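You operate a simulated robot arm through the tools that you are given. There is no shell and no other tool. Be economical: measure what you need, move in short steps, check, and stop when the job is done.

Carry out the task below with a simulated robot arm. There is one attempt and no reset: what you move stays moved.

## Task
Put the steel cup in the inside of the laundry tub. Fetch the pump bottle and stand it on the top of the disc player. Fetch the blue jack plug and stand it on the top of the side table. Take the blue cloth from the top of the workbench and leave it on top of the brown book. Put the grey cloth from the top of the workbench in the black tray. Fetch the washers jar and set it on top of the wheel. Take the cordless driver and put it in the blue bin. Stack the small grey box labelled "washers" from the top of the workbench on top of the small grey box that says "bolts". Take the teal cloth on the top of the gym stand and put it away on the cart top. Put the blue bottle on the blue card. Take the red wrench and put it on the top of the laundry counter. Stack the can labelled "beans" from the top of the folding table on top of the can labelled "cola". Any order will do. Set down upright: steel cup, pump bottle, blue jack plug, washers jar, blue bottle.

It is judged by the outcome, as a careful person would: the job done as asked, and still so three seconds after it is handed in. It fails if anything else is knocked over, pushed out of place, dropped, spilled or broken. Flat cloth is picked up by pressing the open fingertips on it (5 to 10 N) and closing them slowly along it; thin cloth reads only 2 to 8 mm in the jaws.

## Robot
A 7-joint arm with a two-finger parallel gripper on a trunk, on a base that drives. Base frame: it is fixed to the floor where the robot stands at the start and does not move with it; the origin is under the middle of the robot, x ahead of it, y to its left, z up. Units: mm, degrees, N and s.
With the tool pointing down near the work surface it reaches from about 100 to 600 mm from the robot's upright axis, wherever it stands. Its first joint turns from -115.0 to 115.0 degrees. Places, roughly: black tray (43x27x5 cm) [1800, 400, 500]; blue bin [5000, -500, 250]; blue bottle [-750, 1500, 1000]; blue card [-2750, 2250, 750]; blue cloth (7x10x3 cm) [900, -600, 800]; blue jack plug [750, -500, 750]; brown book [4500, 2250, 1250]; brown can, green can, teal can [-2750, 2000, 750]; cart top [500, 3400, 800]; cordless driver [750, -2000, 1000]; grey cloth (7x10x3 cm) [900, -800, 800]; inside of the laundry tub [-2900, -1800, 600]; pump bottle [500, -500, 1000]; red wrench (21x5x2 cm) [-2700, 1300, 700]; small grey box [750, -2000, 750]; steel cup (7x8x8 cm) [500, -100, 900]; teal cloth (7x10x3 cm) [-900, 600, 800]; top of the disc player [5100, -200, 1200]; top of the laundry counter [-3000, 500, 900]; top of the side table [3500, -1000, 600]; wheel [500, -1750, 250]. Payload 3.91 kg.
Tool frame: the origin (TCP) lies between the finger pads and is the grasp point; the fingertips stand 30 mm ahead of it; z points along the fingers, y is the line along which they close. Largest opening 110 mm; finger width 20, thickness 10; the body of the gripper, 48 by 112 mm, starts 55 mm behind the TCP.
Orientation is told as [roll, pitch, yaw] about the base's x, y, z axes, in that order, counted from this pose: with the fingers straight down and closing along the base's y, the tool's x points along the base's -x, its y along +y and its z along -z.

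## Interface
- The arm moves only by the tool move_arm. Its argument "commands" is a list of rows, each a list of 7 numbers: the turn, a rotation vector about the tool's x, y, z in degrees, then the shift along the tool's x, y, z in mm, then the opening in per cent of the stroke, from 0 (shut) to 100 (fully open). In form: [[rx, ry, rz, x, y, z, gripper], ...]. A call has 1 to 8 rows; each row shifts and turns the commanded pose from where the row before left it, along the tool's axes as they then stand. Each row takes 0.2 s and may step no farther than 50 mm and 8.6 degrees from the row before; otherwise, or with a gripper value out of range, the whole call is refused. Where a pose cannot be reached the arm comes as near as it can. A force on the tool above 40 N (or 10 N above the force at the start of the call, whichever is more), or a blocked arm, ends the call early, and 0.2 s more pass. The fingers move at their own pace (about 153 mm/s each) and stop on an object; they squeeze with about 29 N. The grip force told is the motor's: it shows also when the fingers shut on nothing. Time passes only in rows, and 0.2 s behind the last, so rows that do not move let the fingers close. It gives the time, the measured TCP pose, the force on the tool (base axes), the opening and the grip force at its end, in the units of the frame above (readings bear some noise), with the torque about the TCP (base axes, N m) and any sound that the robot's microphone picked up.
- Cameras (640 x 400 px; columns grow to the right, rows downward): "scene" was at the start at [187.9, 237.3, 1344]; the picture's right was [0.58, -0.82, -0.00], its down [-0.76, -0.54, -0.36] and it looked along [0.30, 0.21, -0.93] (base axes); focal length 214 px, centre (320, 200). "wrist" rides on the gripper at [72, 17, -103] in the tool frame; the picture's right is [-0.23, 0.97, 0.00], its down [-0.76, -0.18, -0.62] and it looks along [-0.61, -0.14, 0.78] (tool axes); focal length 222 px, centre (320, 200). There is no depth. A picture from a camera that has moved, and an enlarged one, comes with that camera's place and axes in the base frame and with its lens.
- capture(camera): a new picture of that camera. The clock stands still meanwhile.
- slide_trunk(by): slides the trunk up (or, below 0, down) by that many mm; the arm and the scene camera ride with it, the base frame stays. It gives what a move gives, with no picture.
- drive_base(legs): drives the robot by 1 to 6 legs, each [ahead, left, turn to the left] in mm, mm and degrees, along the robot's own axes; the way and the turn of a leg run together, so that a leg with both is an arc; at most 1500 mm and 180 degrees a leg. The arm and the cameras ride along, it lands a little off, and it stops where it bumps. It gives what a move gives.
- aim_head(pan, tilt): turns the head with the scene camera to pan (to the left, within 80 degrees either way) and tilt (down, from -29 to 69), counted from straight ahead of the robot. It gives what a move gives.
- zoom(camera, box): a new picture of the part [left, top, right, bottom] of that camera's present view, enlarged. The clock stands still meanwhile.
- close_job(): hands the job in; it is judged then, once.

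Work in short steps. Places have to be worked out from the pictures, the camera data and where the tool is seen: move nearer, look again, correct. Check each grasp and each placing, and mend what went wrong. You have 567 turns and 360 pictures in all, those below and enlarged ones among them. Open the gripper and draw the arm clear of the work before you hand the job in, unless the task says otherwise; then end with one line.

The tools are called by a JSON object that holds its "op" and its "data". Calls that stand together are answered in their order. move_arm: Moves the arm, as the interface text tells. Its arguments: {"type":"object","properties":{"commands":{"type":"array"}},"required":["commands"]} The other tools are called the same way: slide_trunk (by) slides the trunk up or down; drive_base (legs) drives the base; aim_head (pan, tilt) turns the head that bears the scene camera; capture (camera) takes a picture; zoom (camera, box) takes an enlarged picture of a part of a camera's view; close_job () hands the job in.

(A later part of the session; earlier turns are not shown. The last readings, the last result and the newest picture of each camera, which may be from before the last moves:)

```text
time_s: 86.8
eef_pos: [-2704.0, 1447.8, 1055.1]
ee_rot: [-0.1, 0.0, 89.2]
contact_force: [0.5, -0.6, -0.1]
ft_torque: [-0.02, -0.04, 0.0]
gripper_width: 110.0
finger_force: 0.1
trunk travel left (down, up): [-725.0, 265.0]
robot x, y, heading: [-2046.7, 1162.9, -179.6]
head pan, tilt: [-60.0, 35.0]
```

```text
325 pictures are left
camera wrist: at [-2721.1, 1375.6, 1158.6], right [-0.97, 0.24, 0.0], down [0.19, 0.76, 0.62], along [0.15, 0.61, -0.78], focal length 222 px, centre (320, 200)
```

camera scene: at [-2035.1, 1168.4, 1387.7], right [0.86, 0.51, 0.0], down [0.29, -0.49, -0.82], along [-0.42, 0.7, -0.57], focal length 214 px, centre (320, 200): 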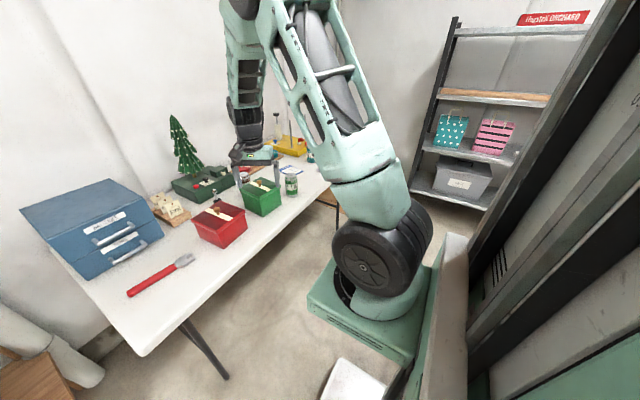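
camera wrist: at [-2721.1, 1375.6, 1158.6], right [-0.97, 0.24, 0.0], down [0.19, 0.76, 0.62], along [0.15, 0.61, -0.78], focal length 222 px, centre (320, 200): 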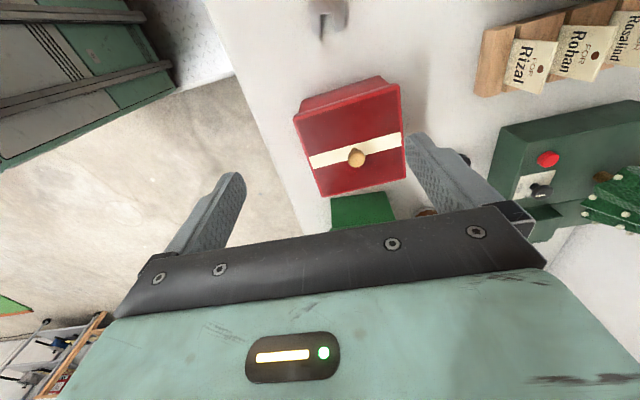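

Move towards the wrench.

{"op": "move_arm", "data": {"commands": [[0, 0, 0, 44, 12, 0, 100], [0, 0, 0, 44, 12, 0, 100], [0, 0, 0, 44, 12, 0, 100], [0, 0, 0, 44, 12, 30, 100], [0, 0, 0, 0, 0, 40, 100], [0, 0, 0, 0, 0, 40, 100]]}}

{"op": "capture", "data": {"camera": "wrist"}}

{"op": "aim_head", "data": {"pan": 0, "tilt": 45}}

{"op": "capture", "data": {"camera": "scene"}}

```text
refused: row 4 steps farther than a row can; nothing moved
```

```text
324 pictures are left
camera wrist: at [-2721.1, 1375.6, 1158.6], right [-0.97, 0.24, 0.0], down [0.19, 0.76, 0.62], along [0.15, 0.61, -0.78], focal length 222 px, centre (320, 200)
```

wrist: 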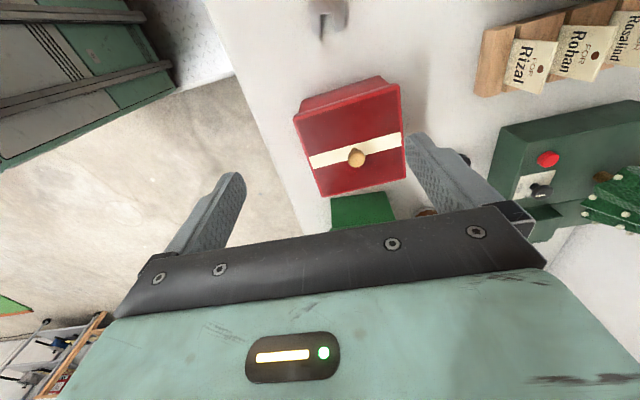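

```text
time_s: 88.1
eef_pos: [-2703.5, 1448.1, 1053.7]
ee_rot: [-0.1, 0.0, 89.4]
contact_force: [0.8, 0.5, 0.3]
ft_torque: [-0.02, -0.02, -0.02]
gripper_width: 110.1
finger_force: 0.0
trunk travel left (down, up): [-725.0, 265.0]
robot x, y, heading: [-2047.6, 1162.8, -179.6]
head pan, tilt: [0.0, 45.0]
```

```text
323 pictures are left
camera scene: at [-2269.6, 959.1, 1372.9], right [-0.01, 1.0, 0.0], down [0.71, 0.0, -0.71], along [-0.71, 0.0, -0.71], focal length 214 px, centre (320, 200)
```

scene: 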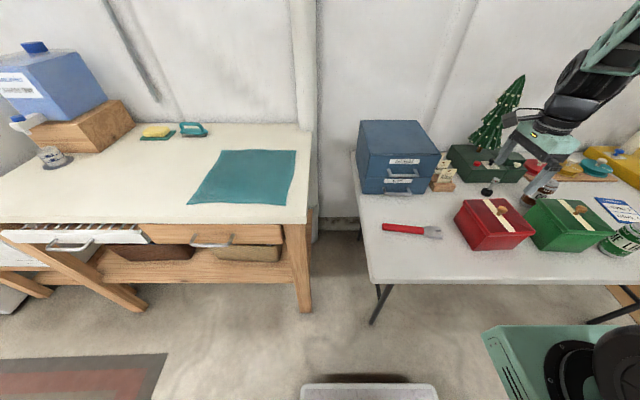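

{"op": "move_arm", "data": {"commands": [[0, 0, 0, 44, 12, 0, 100], [0, 0, 0, 44, 12, 0, 100], [0, 0, 0, 44, 12, 0, 100], [0, 0, 0, 44, 12, 0, 100], [0, 0, 0, 0, 0, 40, 100], [0, 0, 0, 0, 0, 40, 100], [0, 0, 0, 0, 0, 40, 100]]}}

{"op": "capture", "data": {"camera": "wrist"}}

```text
time_s: 89.7
eef_pos: [-2752.9, 1274.5, 937.7]
ee_rot: [0.0, 0.1, 89.6]
contact_force: [0.1, -0.2, -0.5]
ft_torque: [0.0, 0.03, 0.01]
gripper_width: 110.2
finger_force: 0.0
trunk travel left (down, up): [-725.0, 265.0]
robot x, y, heading: [-2045.4, 1166.9, -179.4]
head pan, tilt: [0.0, 45.0]
```

```text
322 pictures are left
camera wrist: at [-2770.2, 1201.8, 1043.3], right [-0.97, 0.24, 0.0], down [0.19, 0.76, 0.62], along [0.15, 0.61, -0.78], focal length 222 px, centre (320, 200)
```

wrist: 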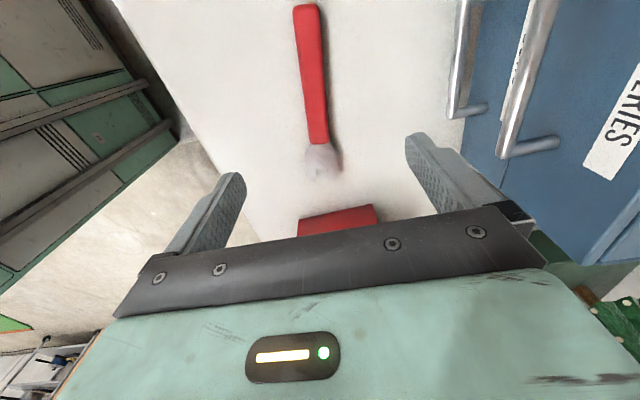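

Wrench handle runs from about (−2762,1186) to (−2737,1336); align the fingers and descend.

{"op": "move_arm", "data": {"commands": [[0, 0, 4.7, 0, -4, 30, 100], [0, 0, 4.7, 0, 0, 30, 100], [0, 0, 0, 0, 0, 35, 100], [0, 0, 0, 0, 0, 35, 100], [0, 0, 0, 0, 0, 15, 100]]}}

{"op": "capture", "data": {"camera": "wrist"}}

```text
time_s: 90.9
eef_pos: [-2748.8, 1272.6, 792.3]
ee_rot: [0.0, 0.1, 79.9]
contact_force: [-0.2, 0.8, -0.4]
ft_torque: [0.03, -0.02, 0.0]
gripper_width: 110.3
finger_force: 0.1
trunk travel left (down, up): [-725.0, 265.0]
robot x, y, heading: [-2047.1, 1165.8, -179.4]
head pan, tilt: [0.0, 45.0]
```

```text
321 pictures are left
camera wrist: at [-2778.3, 1204.6, 895.2], right [-0.92, 0.39, 0.0], down [0.31, 0.72, 0.62], along [0.25, 0.57, -0.78], focal length 222 px, centre (320, 200)
```

wrist: 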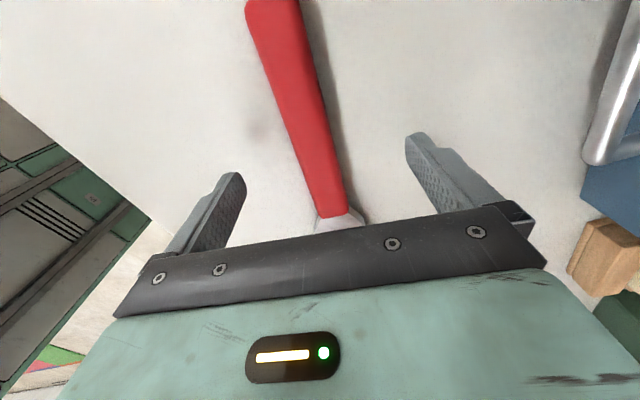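

Well placed. Descend slowly to the table, then close.

{"op": "move_arm", "data": {"commands": [[0, 0, 0, 0, 0, 8, 100], [0, 0, 0, 0, 0, 6, 100], [0, 0, 0, 0, 0, 5, 100], [0, 0, 0, 0, 0, 4, 100]]}}

```text
time_s: 91.9
eef_pos: [-2749.0, 1272.1, 769.3]
ee_rot: [0.0, 0.1, 80.0]
contact_force: [5.7, -1.0, 35.8]
ft_torque: [-0.2, -1.78, -0.06]
gripper_width: 109.2
finger_force: 0.1
trunk travel left (down, up): [-725.0, 265.0]
robot x, y, heading: [-2046.6, 1162.6, -179.7]
head pan, tilt: [0.0, 45.0]
```

Table touched (z≈740). Raise 4 mm and close on the handle.

{"op": "move_arm", "data": {"commands": [[0, 0, 0, 0, 0, -4, 100], [0, 0, 0, 0, 0, 0, 0], [0, 0, 0, 0, 0, 0, 0], [0, 0, 0, 0, 0, 0, 0], [0, 0, 0, 0, 0, -30, 0], [0, 0, 0, 0, 0, -40, 0], [0, 0, 0, 0, 0, -40, 0]]}}

{"op": "capture", "data": {"camera": "wrist"}}

```text
time_s: 93.5
eef_pos: [-2747.1, 1271.0, 876.6]
ee_rot: [-0.1, 0.0, 80.0]
contact_force: [0.0, -0.2, -2.5]
ft_torque: [-0.05, -0.03, 0.02]
gripper_width: 27.4
finger_force: 29.5
trunk travel left (down, up): [-725.0, 265.0]
robot x, y, heading: [-2051.4, 1170.4, -179.6]
head pan, tilt: [0.0, 45.0]
```

```text
320 pictures are left
camera wrist: at [-2776.4, 1202.9, 981.3], right [-0.92, 0.39, 0.0], down [0.31, 0.72, 0.62], along [0.25, 0.57, -0.78], focal length 222 px, centre (320, 200)
```

wrist: 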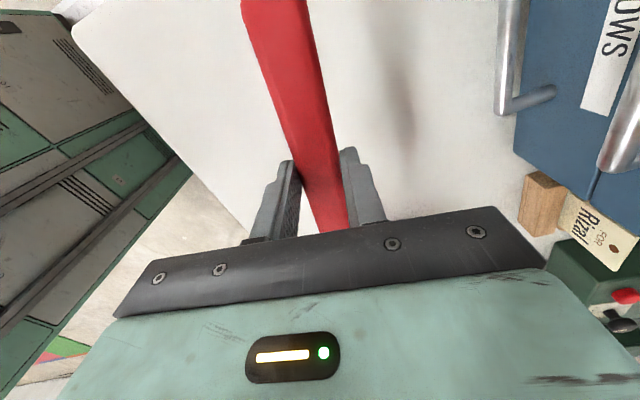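

Wrench held (27 mm). Raise and drive left to the counter.

{"op": "move_arm", "data": {"commands": [[0, 0, 0, 0, 0, -45, 0], [0, 0, 0, 0, 0, -45, 0], [0, 0, 0, 0, 0, -45, 0], [0, 0, 0, 0, 0, -45, 0]]}}

{"op": "drive_base", "data": {"legs": [[0, 900, 0]]}}

{"op": "capture", "data": {"camera": "wrist"}}

{"op": "capture", "data": {"camera": "scene"}}

```text
time_s: 94.5
eef_pos: [-2745.5, 1274.1, 1060.5]
ee_rot: [-0.1, -0.1, 80.0]
contact_force: [-0.3, -0.3, -1.7]
ft_torque: [-0.06, 0.0, 0.02]
gripper_width: 27.8
finger_force: 29.2
trunk travel left (down, up): [-725.0, 265.0]
robot x, y, heading: [-2047.2, 1166.8, -179.5]
head pan, tilt: [0.0, 45.0]
```

```text
time_s: 99.1
eef_pos: [-2740.8, 407.9, 1060.3]
ee_rot: [-0.1, 0.0, 79.6]
contact_force: [0.5, -0.9, -2.3]
ft_torque: [-0.03, 0.04, 0.0]
gripper_width: 27.7
finger_force: 29.3
trunk travel left (down, up): [-725.0, 265.0]
robot x, y, heading: [-2043.0, 296.1, -179.9]
head pan, tilt: [0.0, 45.0]
```

```text
319 pictures are left
camera wrist: at [-2771.0, 340.6, 1164.8], right [-0.92, 0.4, 0.0], down [0.31, 0.72, 0.62], along [0.25, 0.57, -0.78], focal length 222 px, centre (320, 200)
```

wrist: 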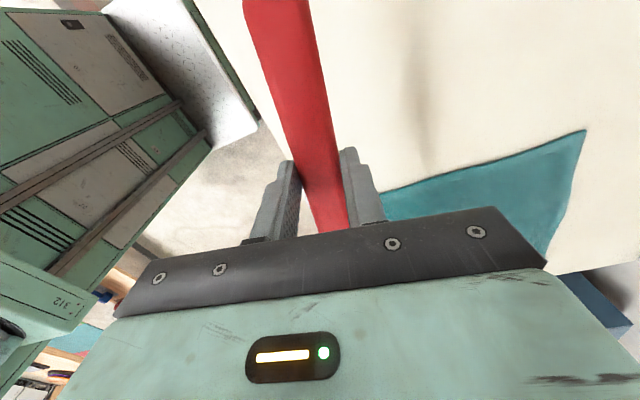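

```text
318 pictures are left
camera scene: at [-2267.5, 91.0, 1372.8], right [0.0, 1.0, 0.0], down [0.71, 0.0, -0.71], along [-0.71, 0.0, -0.71], focal length 214 px, centre (320, 200)
```

scene: 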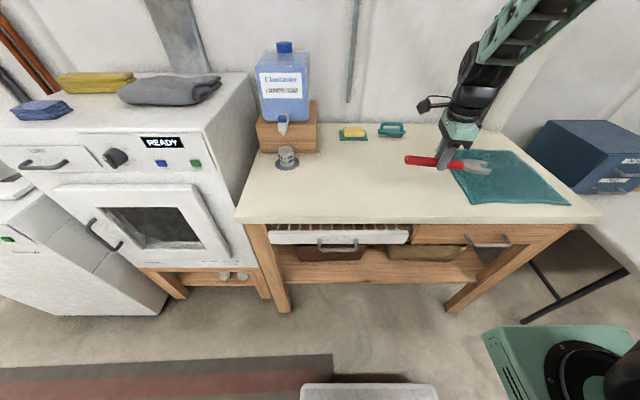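

Move over bare counter left of the mat, and lower to 960.

{"op": "move_arm", "data": {"commands": [[0, 0, 0, 30.5, 21.7, 0, 0], [0, 0, 0, 30.5, 21.7, 0, 0], [0, 0, 0, 30.5, 21.7, 0, 0], [0, 0, 0, 0, 0, 35, 0], [0, 0, 0, 0, 0, 35, 0], [0, 0, 0, 0, 0, 30, 0]]}}

{"op": "capture", "data": {"camera": "scene"}}

{"op": "capture", "data": {"camera": "wrist"}}

```text
time_s: 100.5
eef_pos: [-2822.8, 327.1, 960.9]
ee_rot: [-0.1, -0.1, 79.5]
contact_force: [-0.6, -0.5, -1.1]
ft_torque: [-0.03, 0.01, 0.0]
gripper_width: 27.5
finger_force: 29.2
trunk travel left (down, up): [-725.0, 265.0]
robot x, y, heading: [-2042.3, 294.5, -179.7]
head pan, tilt: [0.0, 45.0]
```

```text
317 pictures are left
camera scene: at [-2267.2, 91.0, 1372.9], right [0.0, 1.0, 0.0], down [0.71, 0.0, -0.71], along [-0.71, 0.0, -0.71], focal length 214 px, centre (320, 200)
```

scene: 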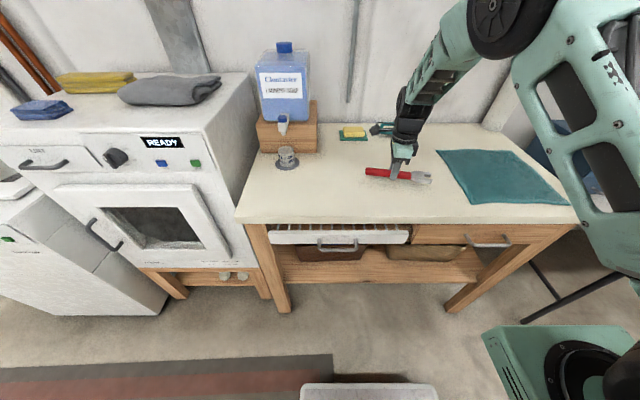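

```text
316 pictures are left
camera wrist: at [-2852.3, 259.6, 1064.8], right [-0.92, 0.4, 0.0], down [0.31, 0.72, 0.62], along [0.25, 0.57, -0.78], focal length 222 px, centre (320, 200)
```

wrist: 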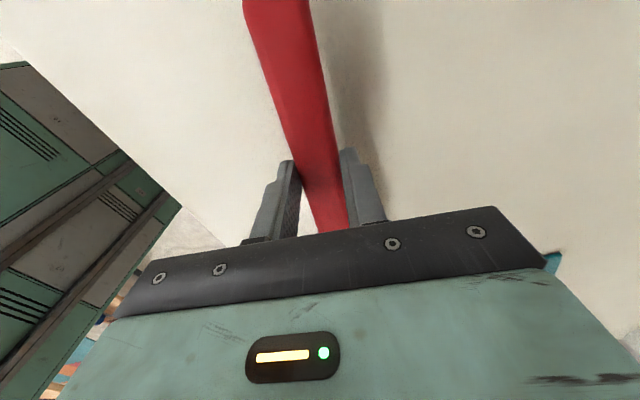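

Clear beneath. Lower slowly to contact.

{"op": "move_arm", "data": {"commands": [[0, 0, 0, 0, 0, 7, 0], [0, 0, 0, 0, 0, 7, 0], [0, 0, 0, 0, 0, 6, 0], [0, 0, 0, 0, 0, 5, 0], [0, 0, 0, 0, 0, 5, 0], [0, 0, 0, 0, 0, 5, 0]]}}

```text
time_s: 101.9
eef_pos: [-2822.3, 330.1, 930.4]
ee_rot: [0.3, 0.1, 79.7]
contact_force: [3.8, 1.7, 36.5]
ft_torque: [0.42, -0.77, 0.11]
gripper_width: 27.8
finger_force: 28.9
trunk travel left (down, up): [-725.0, 265.0]
robot x, y, heading: [-2047.3, 295.1, -180.1]
head pan, tilt: [0.0, 45.0]
```

Contact at 930. Back off 2 mm, release and rise.

{"op": "move_arm", "data": {"commands": [[0, 0, 0, 0, 0, -2, 0], [0, 0, 0, 0, 0, 0, 60], [0, 0, 0, 0, 0, 0, 100], [0, 0, 0, 0, 0, -35, 100], [0, 0, 0, 0, 0, -45, 100], [0, 0, 0, 0, 0, -45, 100], [0, 0, 0, 0, 0, -45, 100]]}}

{"op": "capture", "data": {"camera": "scene"}}

```text
time_s: 103.5
eef_pos: [-2820.5, 325.8, 1097.5]
ee_rot: [-0.2, -0.1, 79.6]
contact_force: [-0.3, 0.5, -1.0]
ft_torque: [-0.02, -0.04, -0.01]
gripper_width: 109.8
finger_force: 0.1
trunk travel left (down, up): [-725.0, 265.0]
robot x, y, heading: [-2041.8, 298.9, -179.8]
head pan, tilt: [0.0, 45.0]
```

```text
315 pictures are left
camera scene: at [-2267.7, 90.9, 1372.7], right [0.0, 1.0, 0.0], down [0.71, 0.0, -0.71], along [-0.71, 0.0, -0.71], focal length 214 px, centre (320, 200)
```

scene: 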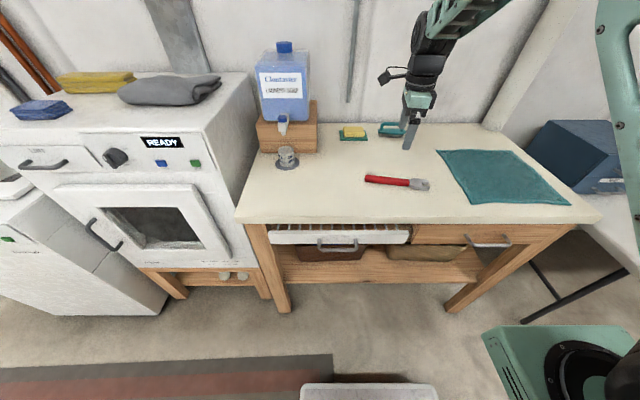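

Wrench placed on the counter. Retract the tool and drive right to the cans.

{"op": "move_arm", "data": {"commands": [[0, 0, 0, -8, -43, 0, 100], [0, 0, 0, -8, -43, 0, 100], [0, 0, 0, -8, -43, 0, 100], [0, 0, 0, -8, -43, 0, 100], [0, 0, 0, -8, -43, 0, 100], [0, 0, 0, -8, -43, 0, 100], [0, 0, 0, -8, -43, 0, 100]]}}

{"op": "drive_base", "data": {"legs": [[0, -1400, 0]]}}

{"op": "aim_head", "data": {"pan": -25, "tilt": 45}}

{"op": "capture", "data": {"camera": "scene"}}

```text
time_s: 105.1
eef_pos: [-2516.1, 331.5, 1101.1]
ee_rot: [-0.1, -0.1, 79.6]
contact_force: [-0.7, 0.0, 0.2]
ft_torque: [0.04, -0.03, 0.02]
gripper_width: 109.8
finger_force: 0.1
trunk travel left (down, up): [-725.0, 265.0]
robot x, y, heading: [-2045.3, 297.6, -179.6]
head pan, tilt: [0.0, 45.0]
```

```text
time_s: 112.0
eef_pos: [-2543.7, 1695.5, 1101.1]
ee_rot: [-0.2, 0.0, 81.8]
contact_force: [-0.4, 0.2, -0.7]
ft_torque: [-0.01, 0.0, 0.01]
gripper_width: 109.8
finger_force: 0.1
trunk travel left (down, up): [-725.0, 265.0]
robot x, y, heading: [-2071.1, 1679.6, -177.9]
head pan, tilt: [0.0, 45.0]
```

```text
time_s: 112.8
eef_pos: [-2545.2, 1695.5, 1101.2]
ee_rot: [0.0, 0.0, 81.8]
contact_force: [-0.2, -0.4, -0.4]
ft_torque: [0.01, 0.0, 0.01]
gripper_width: 110.1
finger_force: 0.0
trunk travel left (down, up): [-725.0, 265.0]
robot x, y, heading: [-2065.9, 1680.0, -177.6]
head pan, tilt: [-25.0, 45.0]
```

```text
314 pictures are left
camera scene: at [-2281.0, 1499.6, 1372.9], right [0.39, 0.92, 0.0], down [0.65, -0.27, -0.71], along [-0.65, 0.27, -0.71], focal length 214 px, centre (320, 200)
```

scene: 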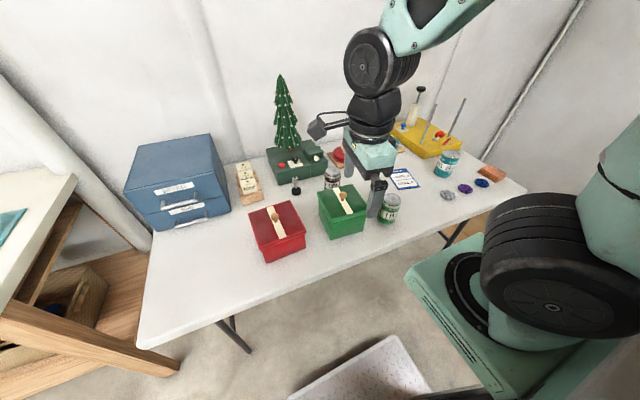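

Zoom on the cans to read the labels.

{"op": "zoom", "data": {"camera": "scene", "box": [300, 130, 500, 255]}}

{"op": "capture", "data": {"camera": "wrist"}}

```text
3.20 times, centred on (400, 192) of scene
camera zoom: at [-2281.0, 1499.6, 1372.9], right [0.39, 0.92, 0.0], down [0.65, -0.27, -0.71], along [-0.65, 0.27, -0.71], focal length 686 px, centre (64, 224)
```

zoom: 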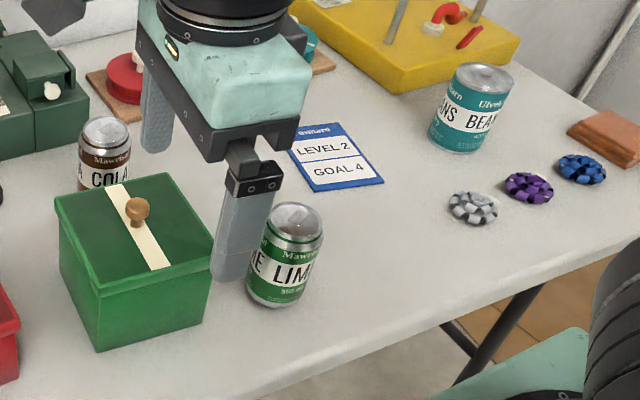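

```text
312 pictures are left
camera wrist: at [-2571.7, 1625.9, 1204.6], right [-0.93, 0.36, 0.0], down [0.28, 0.73, 0.62], along [0.23, 0.58, -0.78], focal length 222 px, centre (320, 200)
```

wrist: 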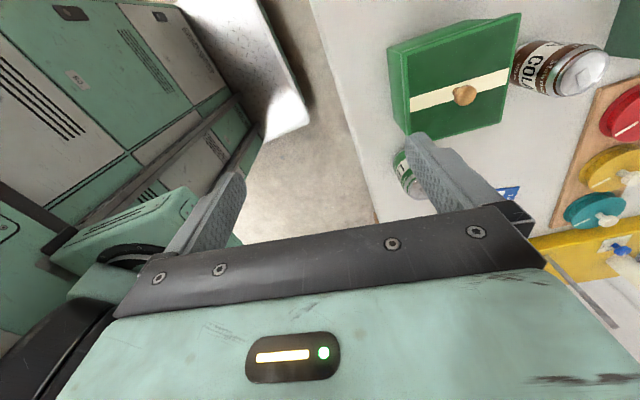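

Beans is the teal can at about (−2785,2310); cola the brown can at about (−2882,1804). Drive to the beans.

{"op": "drive_base", "data": {"legs": [[90, -500, -2]]}}

{"op": "capture", "data": {"camera": "scene"}}

{"op": "capture", "data": {"camera": "wrist"}}

```text
time_s: 115.8
eef_pos: [-2647.9, 2203.7, 1100.3]
ee_rot: [0.0, 0.0, 80.5]
contact_force: [0.1, -0.7, 0.4]
ft_torque: [-0.01, 0.0, -0.03]
gripper_width: 109.9
finger_force: 0.1
trunk travel left (down, up): [-725.0, 265.0]
robot x, y, heading: [-2177.8, 2178.6, -178.9]
head pan, tilt: [-25.0, 45.0]
```

```text
311 pictures are left
camera scene: at [-2389.4, 2002.6, 1372.9], right [0.41, 0.91, 0.0], down [0.65, -0.29, -0.71], along [-0.65, 0.29, -0.71], focal length 214 px, centre (320, 200)
```

scene: 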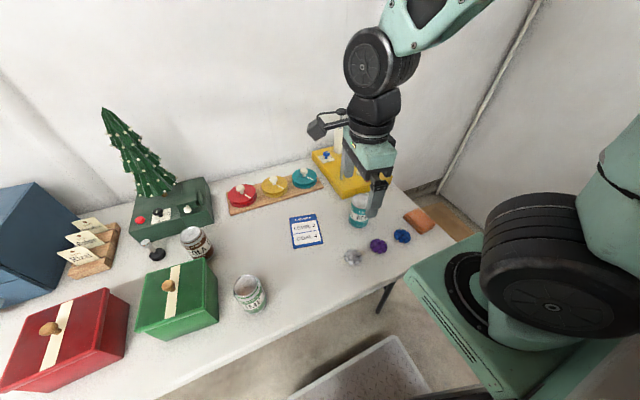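

```text
310 pictures are left
camera wrist: at [-2677.2, 2135.4, 1204.6], right [-0.92, 0.38, 0.0], down [0.3, 0.72, 0.62], along [0.24, 0.58, -0.78], focal length 222 px, centre (320, 200)
```

wrist: 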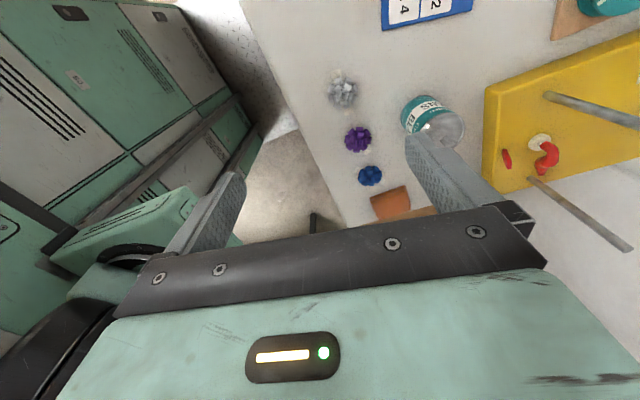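

Beans top is about (−2813,2338). Move above.

{"op": "move_arm", "data": {"commands": [[0, 0, 0, -21.4, 37, 0, 100], [0, 0, 0, -21.4, 37, 0, 100], [0, 0, 0, -21.4, 37, 0, 100], [0, 0, 0, -21.4, 37, 0, 100], [0, 0, 0, -21.4, 37, 0, 100], [0, 0, 0, 0, 0, 45, 100], [0, 0, 0, 0, 0, 45, 100]]}}

{"op": "capture", "data": {"camera": "wrist"}}

```text
time_s: 117.4
eef_pos: [-2813.0, 2339.6, 1011.2]
ee_rot: [0.0, 0.0, 80.7]
contact_force: [0.4, 0.2, 0.0]
ft_torque: [-0.01, 0.03, -0.02]
gripper_width: 109.9
finger_force: 0.1
trunk travel left (down, up): [-725.0, 265.0]
robot x, y, heading: [-2177.9, 2176.9, -178.9]
head pan, tilt: [-25.0, 45.0]
```

```text
309 pictures are left
camera wrist: at [-2842.3, 2271.7, 1115.2], right [-0.92, 0.38, 0.0], down [0.3, 0.72, 0.62], along [0.24, 0.58, -0.78], focal length 222 px, centre (320, 200)
```

wrist: 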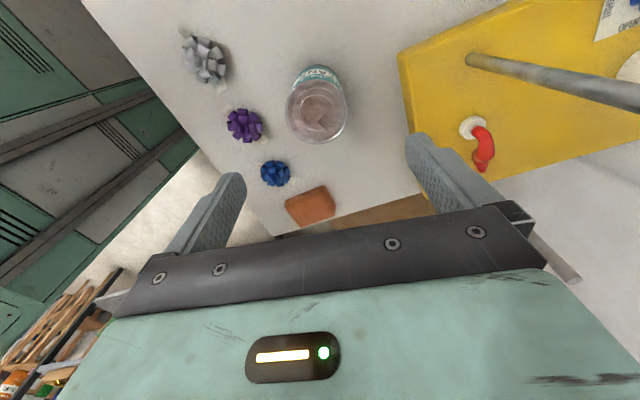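

Aligned; descend to grasp and close.

{"op": "move_arm", "data": {"commands": [[0, 0, 0, -5, 0, 45, 100], [0, 0, 0, 0, 0, 45, 100], [0, 0, 0, 0, 0, 45, 100], [0, 0, 0, 0, 0, 40, 100], [0, 0, 0, 0, 0, 16, 100], [0, 0, 0, 0, 0, 0, 0], [0, 0, 0, 0, 0, 0, 0], [0, 0, 0, 0, 0, 0, 0]]}}

{"op": "capture", "data": {"camera": "wrist"}}

{"op": "capture", "data": {"camera": "scene"}}

```text
time_s: 119.2
eef_pos: [-2814.4, 2343.4, 819.3]
ee_rot: [-0.2, 0.1, 80.6]
contact_force: [1.0, -0.3, -0.6]
ft_torque: [0.0, 0.02, 0.0]
gripper_width: 72.5
finger_force: 29.1
trunk travel left (down, up): [-725.0, 265.0]
robot x, y, heading: [-2176.8, 2176.5, -178.9]
head pan, tilt: [-25.0, 45.0]
```

```text
308 pictures are left
camera wrist: at [-2843.2, 2275.2, 923.3], right [-0.92, 0.38, 0.0], down [0.3, 0.72, 0.62], along [0.24, 0.58, -0.78], focal length 222 px, centre (320, 200)
```

wrist: 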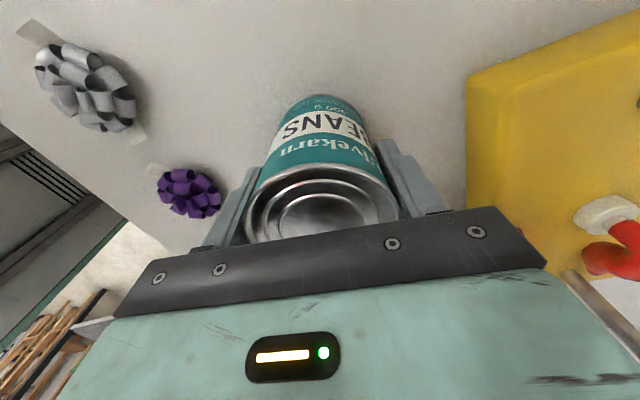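

```text
307 pictures are left
camera scene: at [-2389.6, 2002.6, 1372.8], right [0.41, 0.91, 0.0], down [0.65, -0.29, -0.71], along [-0.65, 0.29, -0.71], focal length 214 px, centre (320, 200)
```

scene: 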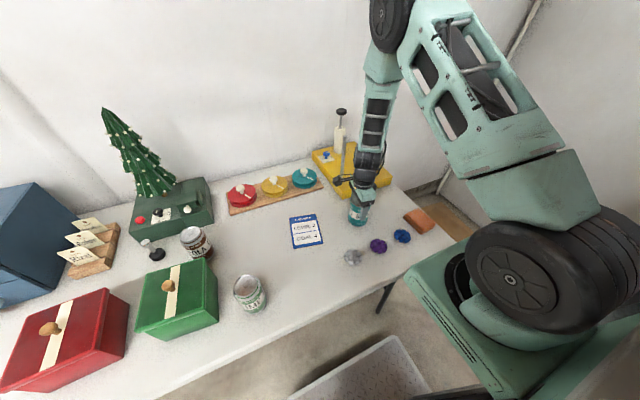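

Beans gripped (72.5 mm). Lift 230 mm, then drive left to the cola can.

{"op": "move_arm", "data": {"commands": [[0, 0, 0, 0, 0, -40, 0], [0, 0, 0, 0, 0, -45, 0], [0, 0, 0, 0, 0, -45, 0], [0, 0, 0, 0, 0, -45, 0], [0, 0, 0, 0, 0, -45, 0]]}}

{"op": "drive_base", "data": {"legs": [[0, 430, -1]]}}

{"op": "aim_head", "data": {"pan": -5, "tilt": 45}}

{"op": "capture", "data": {"camera": "scene"}}

{"op": "capture", "data": {"camera": "wrist"}}

```text
time_s: 120.4
eef_pos: [-2812.5, 2342.9, 1038.6]
ee_rot: [-0.2, 0.0, 80.6]
contact_force: [-0.4, 0.4, -4.7]
ft_torque: [-0.05, -0.02, 0.02]
gripper_width: 72.6
finger_force: 29.7
trunk travel left (down, up): [-725.0, 265.0]
robot x, y, heading: [-2178.7, 2180.3, -179.3]
head pan, tilt: [-25.0, 45.0]
```

```text
time_s: 123.2
eef_pos: [-2805.0, 1900.5, 1038.3]
ee_rot: [-0.2, 0.0, 79.8]
contact_force: [0.2, 0.5, -4.2]
ft_torque: [-0.03, 0.01, -0.02]
gripper_width: 72.6
finger_force: 29.1
trunk travel left (down, up): [-725.0, 265.0]
robot x, y, heading: [-2173.4, 1727.3, -179.7]
head pan, tilt: [-25.0, 45.0]
```

```text
time_s: 124.0
eef_pos: [-2803.3, 1901.2, 1039.4]
ee_rot: [-0.1, 0.0, 79.7]
contact_force: [-0.5, -0.2, -5.3]
ft_torque: [-0.01, 0.0, 0.03]
gripper_width: 72.6
finger_force: 29.3
trunk travel left (down, up): [-725.0, 265.0]
robot x, y, heading: [-2174.5, 1727.2, -179.9]
head pan, tilt: [-5.0, 45.0]
```

```text
306 pictures are left
camera scene: at [-2394.2, 1527.8, 1372.8], right [0.08, 1.0, 0.0], down [0.7, -0.06, -0.71], along [-0.7, 0.06, -0.71], focal length 214 px, centre (320, 200)
```

scene: 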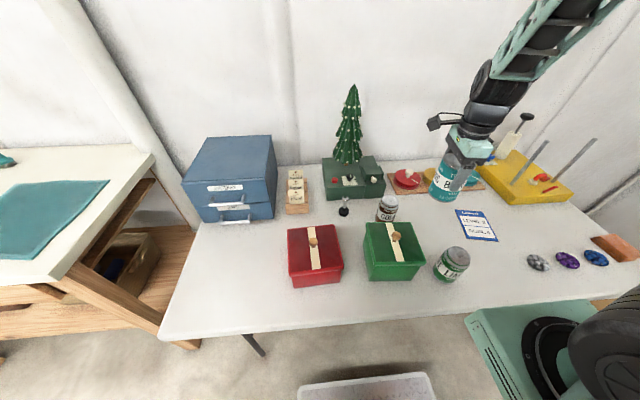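

```text
305 pictures are left
camera wrist: at [-2833.9, 1832.3, 1143.0], right [-0.92, 0.4, 0.0], down [0.31, 0.72, 0.62], along [0.25, 0.57, -0.78], focal length 222 px, centre (320, 200)
```

wrist: 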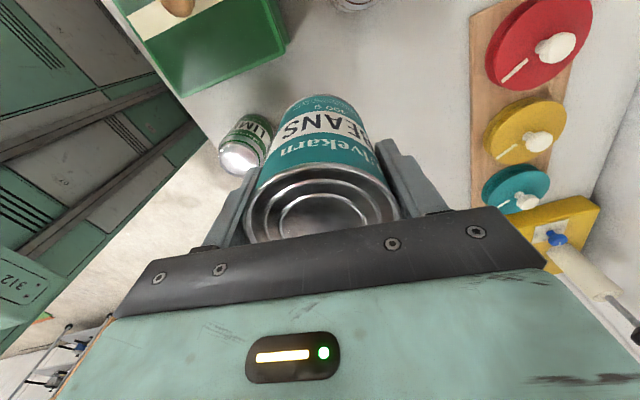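

{"op": "zoom", "data": {"camera": "scene", "box": [340, 165, 440, 228]}}

```text
6.35 times, centred on (390, 196) of scene
camera zoom: at [-2394.2, 1527.8, 1372.8], right [0.08, 1.0, 0.0], down [0.7, -0.06, -0.71], along [-0.7, 0.06, -0.71], focal length 1362 px, centre (-124, 222)
```

zoom: 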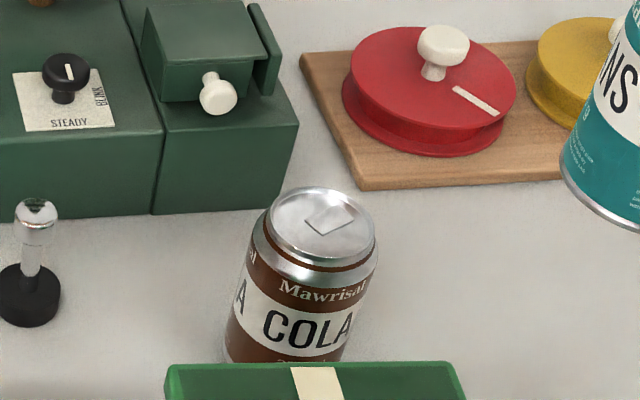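

Cola top about (−2880,1808). Shift the tool sideways so the wrist camera sees the cola for a second bearing.

{"op": "move_arm", "data": {"commands": [[0, 0, 0, 30, -5, 0, 0], [0, 0, 0, 30, -5, 0, 0], [0, 0, 0, 28, -5, 0, 0]]}}

{"op": "capture", "data": {"camera": "wrist"}}

```text
time_s: 124.8
eef_pos: [-2806.1, 1811.1, 1037.5]
ee_rot: [-0.1, 0.0, 79.8]
contact_force: [0.6, 0.6, -4.2]
ft_torque: [-0.02, -0.02, -0.02]
gripper_width: 72.7
finger_force: 28.4
trunk travel left (down, up): [-725.0, 265.0]
robot x, y, heading: [-2172.3, 1727.2, -179.9]
head pan, tilt: [-5.0, 45.0]
```

```text
303 pictures are left
camera wrist: at [-2835.3, 1743.7, 1141.7], right [-0.92, 0.4, 0.0], down [0.31, 0.72, 0.62], along [0.25, 0.57, -0.78], focal length 222 px, centre (320, 200)
```

wrist: 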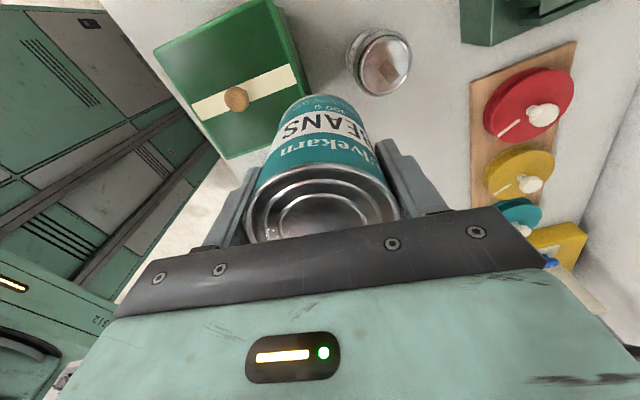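

Two bearings agree: cola axis (−2888,1808), top ≈850. Move over it and lower to just above.

{"op": "move_arm", "data": {"commands": [[0, 0, 0, 9.5, 40, 0, 0], [0, 0, 0, 9.5, 40, 0, 0], [0, 0, 0, 0, 0, 40, 0], [0, 0, 0, 0, 0, 30, 0], [0, 0, 0, 0, 0, 15, 0]]}}

{"op": "zoom", "data": {"camera": "scene", "box": [320, 125, 460, 213]}}

{"op": "capture", "data": {"camera": "wrist"}}

```text
time_s: 126.0
eef_pos: [-2883.3, 1805.7, 953.7]
ee_rot: [-0.1, 0.0, 79.7]
contact_force: [0.7, -0.3, -3.8]
ft_torque: [-0.02, 0.04, 0.01]
gripper_width: 72.8
finger_force: 28.9
trunk travel left (down, up): [-725.0, 265.0]
robot x, y, heading: [-2169.5, 1727.7, -179.7]
head pan, tilt: [-5.0, 45.0]
```

```text
4.55 times, centred on (390, 169) of scene
camera zoom: at [-2394.0, 1527.7, 1372.9], right [0.08, 1.0, 0.0], down [0.7, -0.06, -0.71], along [-0.7, 0.06, -0.71], focal length 975 px, centre (2, 341)
```

zoom: 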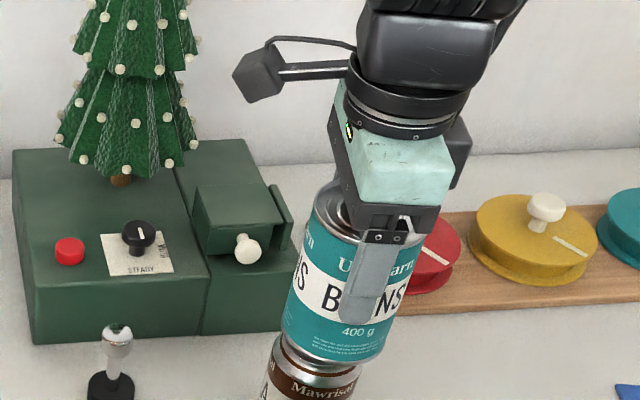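

```text
301 pictures are left
camera wrist: at [-2912.8, 1737.9, 1058.2], right [-0.92, 0.4, 0.0], down [0.31, 0.72, 0.62], along [0.25, 0.57, -0.78], focal length 222 px, centre (320, 200)
```

wrist: 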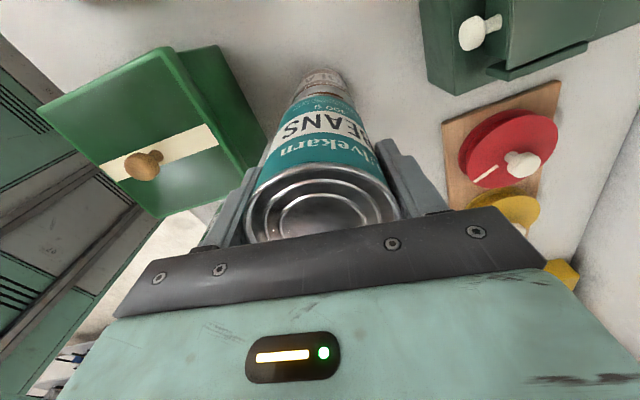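

Alignment looks within a few mm. Lower gently to contact.

{"op": "move_arm", "data": {"commands": [[0, 0, 0, 3, 0, 6, 0], [0, 0, 0, 0, 0, 5, 0], [0, 0, 0, 0, 0, 4, 0], [0, 0, 0, 0, 0, 3, 0], [0, 0, 0, 0, 0, 3, 0]]}}

```text
time_s: 127.2
eef_pos: [-2887.2, 1805.1, 934.0]
ee_rot: [0.1, 0.0, 79.8]
contact_force: [2.0, -1.3, 25.7]
ft_torque: [0.03, -0.61, -0.11]
gripper_width: 72.6
finger_force: 28.6
trunk travel left (down, up): [-725.0, 265.0]
robot x, y, heading: [-2174.7, 1726.4, -179.8]
head pan, tilt: [-5.0, 45.0]
```

Contact at 934. Back off 2 mm, open, and check before rising.

{"op": "move_arm", "data": {"commands": [[0, 0, 0, 0, 0, -2, 0], [0, 0, 0, 0, 0, 0, 75], [0, 0, 0, 0, 0, 0, 100]]}}

{"op": "zoom", "data": {"camera": "scene", "box": [320, 135, 460, 223]}}

```text
time_s: 128.0
eef_pos: [-2887.2, 1804.3, 934.2]
ee_rot: [-0.1, -0.2, 79.8]
contact_force: [-0.3, -0.1, 0.5]
ft_torque: [0.0, 0.01, -0.01]
gripper_width: 110.1
finger_force: 0.1
trunk travel left (down, up): [-725.0, 265.0]
robot x, y, heading: [-2174.7, 1726.7, -179.9]
head pan, tilt: [-5.0, 45.0]
```

```text
4.55 times, centred on (390, 179) of scene
camera zoom: at [-2394.1, 1527.7, 1372.8], right [0.08, 1.0, 0.0], down [0.7, -0.06, -0.71], along [-0.7, 0.06, -0.71], focal length 975 px, centre (2, 296)
```

zoom: 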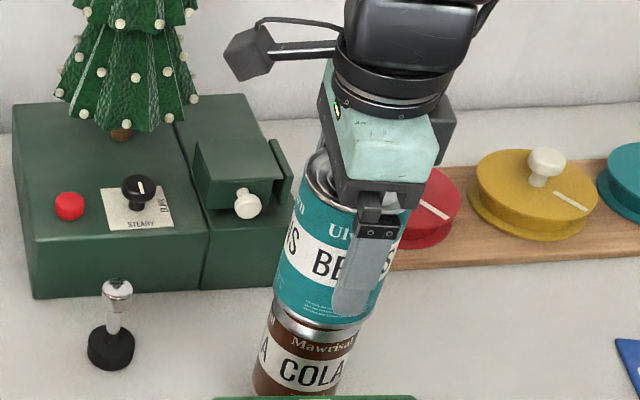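

Stack stands. Rise straight up.

{"op": "move_arm", "data": {"commands": [[0, 0, 0, 0, 0, -40, 100], [0, 0, 0, 0, 0, -45, 100], [0, 0, 0, 0, 0, -45, 100], [0, 0, 0, 0, 0, -40, 100], [0, 0, 0, 0, -45, 0, 100], [0, 0, 0, 0, -45, 0, 100], [0, 0, 0, 0, -45, 0, 100], [0, 0, 0, 0, -45, 0, 100]]}}

{"op": "capture", "data": {"camera": "scene"}}

```text
time_s: 129.8
eef_pos: [-2714.4, 1772.4, 1103.3]
ee_rot: [-0.1, 0.0, 79.8]
contact_force: [-0.2, -1.2, -0.5]
ft_torque: [0.01, -0.03, 0.0]
gripper_width: 110.2
finger_force: 0.0
trunk travel left (down, up): [-725.0, 265.0]
robot x, y, heading: [-2168.7, 1724.7, -179.7]
head pan, tilt: [-5.0, 45.0]
```

```text
299 pictures are left
camera scene: at [-2394.6, 1527.5, 1372.8], right [0.08, 1.0, 0.0], down [0.7, -0.06, -0.71], along [-0.7, 0.06, -0.71], focal length 214 px, centre (320, 200)
```

scene: 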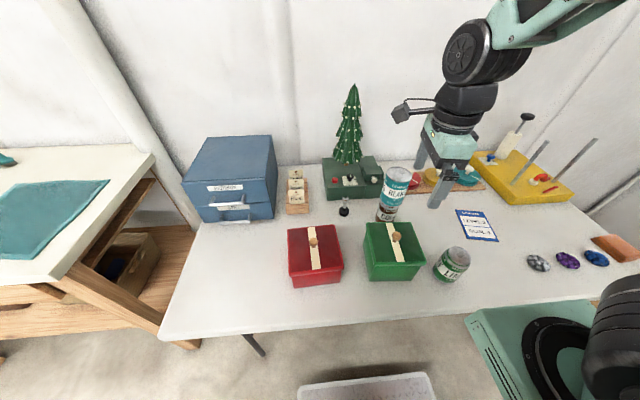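

Stack is good. Now the blue bottle: back up, turn to face −y, and approach the stand from its far end.

{"op": "drive_base", "data": {"legs": [[-500, 0, 0], [0, 0, 90], [-375, 0, 0], [0, 900, 0]]}}

{"op": "aim_head", "data": {"pan": 0, "tilt": 40}}

{"op": "capture", "data": {"camera": "scene"}}

{"op": "capture", "data": {"camera": "wrist"}}

```text
time_s: 142.9
eef_pos: [-805.0, 1531.4, 1104.3]
ee_rot: [-0.1, 0.0, 168.0]
contact_force: [-0.5, -0.5, 0.0]
ft_torque: [-0.02, -0.03, -0.03]
gripper_width: 109.8
finger_force: 0.0
trunk travel left (down, up): [-725.0, 265.0]
robot x, y, heading: [-737.8, 2067.7, -91.4]
head pan, tilt: [-5.0, 45.0]
```

```text
time_s: 143.5
eef_pos: [-804.4, 1530.9, 1105.7]
ee_rot: [0.0, -0.1, 167.9]
contact_force: [0.3, 0.1, 0.7]
ft_torque: [-0.01, -0.02, -0.02]
gripper_width: 110.2
finger_force: 0.0
trunk travel left (down, up): [-725.0, 265.0]
robot x, y, heading: [-736.3, 2067.2, -91.9]
head pan, tilt: [0.0, 40.0]
```

```text
298 pictures are left
camera scene: at [-541.3, 1838.6, 1380.1], right [-1.0, 0.03, 0.0], down [0.02, 0.64, -0.77], along [-0.02, -0.77, -0.64], focal length 214 px, centre (320, 200)
```

scene: 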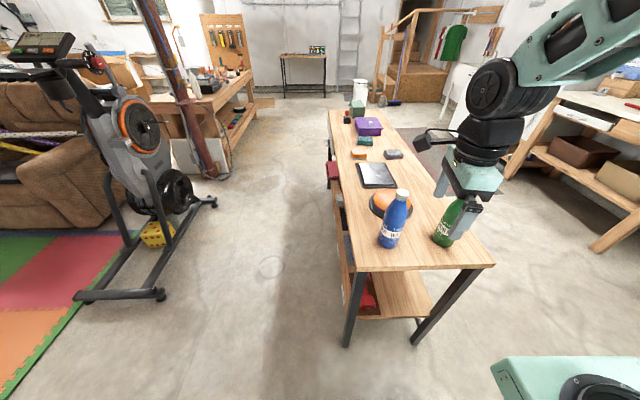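

```text
297 pictures are left
camera wrist: at [-736.3, 1499.4, 1209.1], right [-0.43, -0.9, 0.0], down [-0.71, 0.33, 0.62], along [-0.56, 0.27, -0.78], focal length 222 px, centre (320, 200)
```

wrist: 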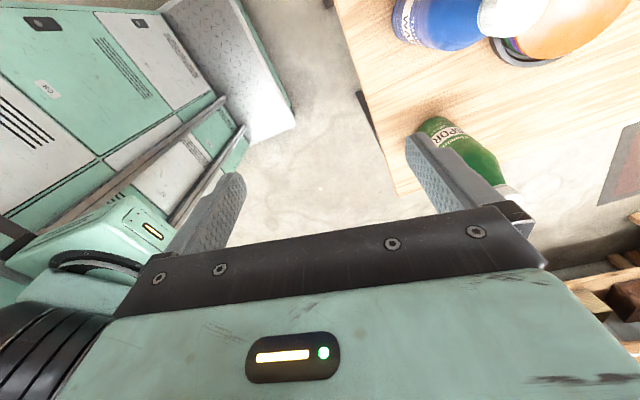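

Zoom on the blue bottle to see its shape.

{"op": "zoom", "data": {"camera": "scene", "box": [350, 170, 450, 260]}}

```text
4.44 times, centred on (400, 215) of scene
camera zoom: at [-541.3, 1838.6, 1380.1], right [-1.0, 0.03, 0.0], down [0.02, 0.64, -0.77], along [-0.02, -0.77, -0.64], focal length 953 px, centre (-36, 133)
```

zoom: 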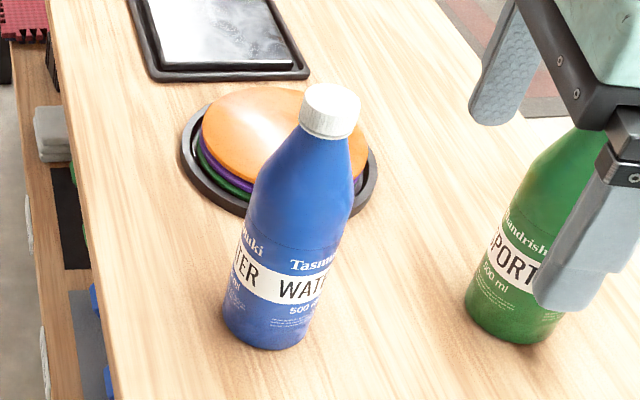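

Bottle axis (−793,1357), cap top ≈1002. Move above, then check.

{"op": "move_arm", "data": {"commands": [[0, 0, 0, 12, 42, 0, 100], [0, 0, 0, 12, 42, 0, 100], [0, 0, 0, 12, 42, 0, 100], [0, 0, 0, 12, 42, 0, 100]]}}

{"op": "capture", "data": {"camera": "wrist"}}

```text
time_s: 144.5
eef_pos: [-791.2, 1356.3, 1105.4]
ee_rot: [-0.1, 0.0, 168.1]
contact_force: [-0.2, 0.0, 1.0]
ft_torque: [0.01, -0.01, -0.02]
gripper_width: 110.2
finger_force: 0.0
trunk travel left (down, up): [-725.0, 265.0]
robot x, y, heading: [-737.8, 2071.1, -91.5]
head pan, tilt: [0.0, 40.0]
```

```text
295 pictures are left
camera wrist: at [-723.4, 1325.7, 1208.7], right [-0.42, -0.91, 0.0], down [-0.71, 0.33, 0.62], along [-0.56, 0.27, -0.78], focal length 222 px, centre (320, 200)
```

wrist: 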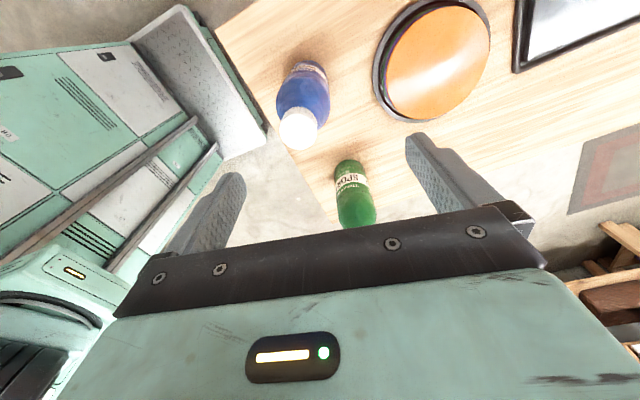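

Wrist bearing puts the cap at about (−782,1377), top ≈1016. Correct and come lower.

{"op": "move_arm", "data": {"commands": [[0, 0, 0, 4.6, -21, 0, 100], [0, 0, 0, 0, 0, 25, 100]]}}

{"op": "capture", "data": {"camera": "wrist"}}

{"op": "zoom", "data": {"camera": "scene", "box": [340, 150, 460, 260]}}

```text
time_s: 145.1
eef_pos: [-785.9, 1375.8, 1079.1]
ee_rot: [0.0, 0.0, 168.0]
contact_force: [0.3, -0.6, -0.1]
ft_torque: [-0.03, 0.01, 0.0]
gripper_width: 110.0
finger_force: 0.0
trunk travel left (down, up): [-725.0, 265.0]
robot x, y, heading: [-738.9, 2070.9, -91.7]
head pan, tilt: [0.0, 40.0]
```

```text
294 pictures are left
camera wrist: at [-717.7, 1344.7, 1183.0], right [-0.42, -0.91, 0.0], down [-0.71, 0.33, 0.62], along [-0.56, 0.27, -0.78], focal length 222 px, centre (320, 200)
```

wrist: 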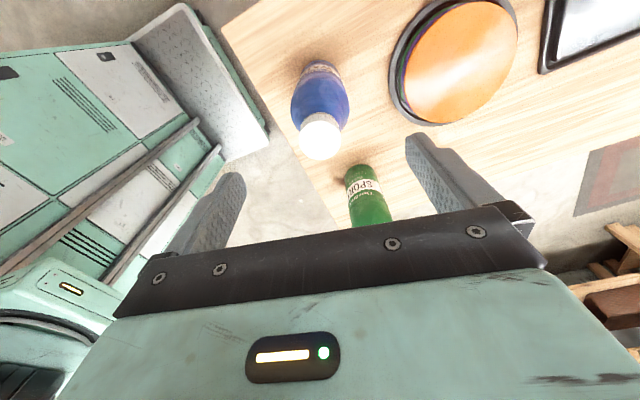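

```text
3.64 times, centred on (400, 205) of scene
camera zoom: at [-541.3, 1838.8, 1380.2], right [-1.0, 0.03, 0.0], down [0.02, 0.64, -0.77], along [-0.02, -0.77, -0.64], focal length 780 px, centre (29, 182)
```

zoom: 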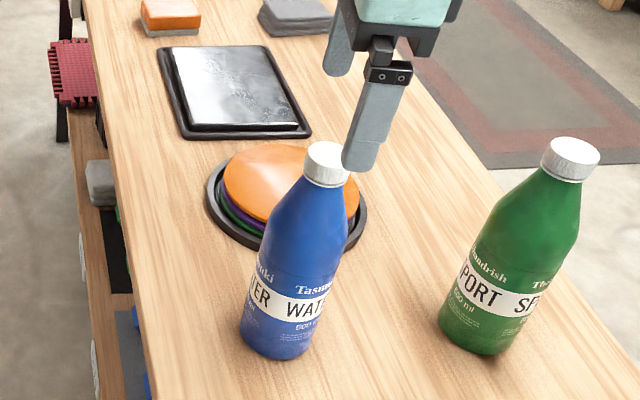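

Cap centred under the tool. Descend 63 mm and close on the cap.

{"op": "move_arm", "data": {"commands": [[0, 0, 0, 0, 0, 30, 100], [0, 0, 0, 0, 0, 33, 100], [0, 0, 0, 0, 0, 0, 0], [0, 0, 0, 0, 0, 0, 0], [0, 0, 0, 0, 0, 0, 0]]}}

{"op": "capture", "data": {"camera": "wrist"}}

{"op": "zoom", "data": {"camera": "scene", "box": [340, 150, 460, 260]}}

```text
time_s: 146.3
eef_pos: [-783.1, 1375.5, 1015.4]
ee_rot: [-0.1, 0.0, 168.0]
contact_force: [0.3, 1.1, 3.1]
ft_torque: [0.08, 0.08, -0.02]
gripper_width: 43.5
finger_force: 28.8
trunk travel left (down, up): [-725.0, 265.0]
robot x, y, heading: [-740.3, 2076.7, -91.6]
head pan, tilt: [0.0, 40.0]
```

```text
292 pictures are left
camera wrist: at [-715.5, 1343.9, 1121.1], right [-0.43, -0.91, 0.0], down [-0.71, 0.33, 0.62], along [-0.56, 0.27, -0.78], focal length 222 px, centre (320, 200)
```

wrist: 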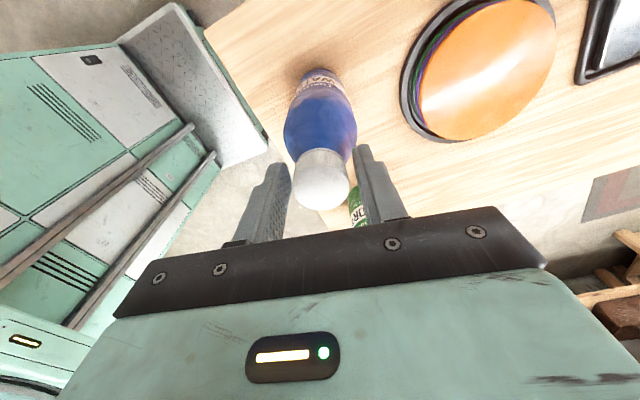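

```text
3.64 times, centred on (400, 205) of scene
camera zoom: at [-541.3, 1838.8, 1380.2], right [-1.0, 0.03, 0.0], down [0.02, 0.64, -0.77], along [-0.02, -0.77, -0.64], focal length 780 px, centre (29, 182)
```

zoom: 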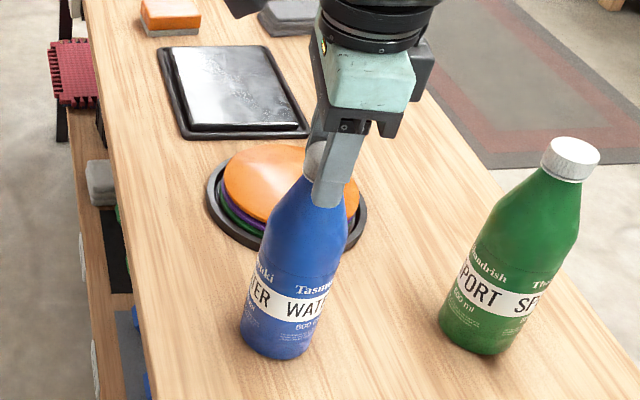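

Gripped on the cap, but only its upper ~18 mm; regrip 8 mm lower for security, then lift.

{"op": "move_arm", "data": {"commands": [[0, 0, 0, 0, 0, 0, 60], [0, 0, 0, 0, 0, 8, 60], [0, 0, 0, 0, 0, 0, 0], [0, 0, 0, 0, 0, 0, 0], [0, 0, 0, 0, 0, 0, 0], [0, 0, 0, 0, 0, -25, 0], [0, 0, 0, 0, 0, -35, 0]]}}

{"op": "zoom", "data": {"camera": "scene", "box": [340, 130, 480, 260]}}

```text
time_s: 147.9
eef_pos: [-783.1, 1376.6, 1067.6]
ee_rot: [-0.3, -0.1, 168.0]
contact_force: [-0.6, -0.7, -5.1]
ft_torque: [0.0, 0.01, -0.02]
gripper_width: 47.2
finger_force: 29.0
trunk travel left (down, up): [-725.0, 265.0]
robot x, y, heading: [-738.8, 2069.0, -91.8]
head pan, tilt: [0.0, 40.0]
```

```text
3.08 times, centred on (410, 195) of scene
camera zoom: at [-541.2, 1838.0, 1379.9], right [-1.0, 0.03, 0.0], down [0.02, 0.64, -0.77], along [-0.02, -0.77, -0.64], focal length 660 px, centre (43, 215)
```

zoom: 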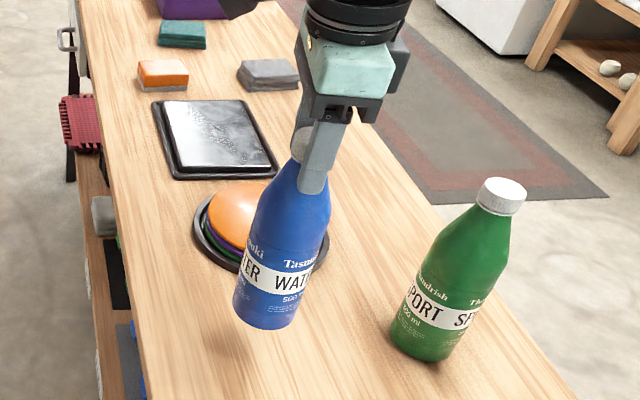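

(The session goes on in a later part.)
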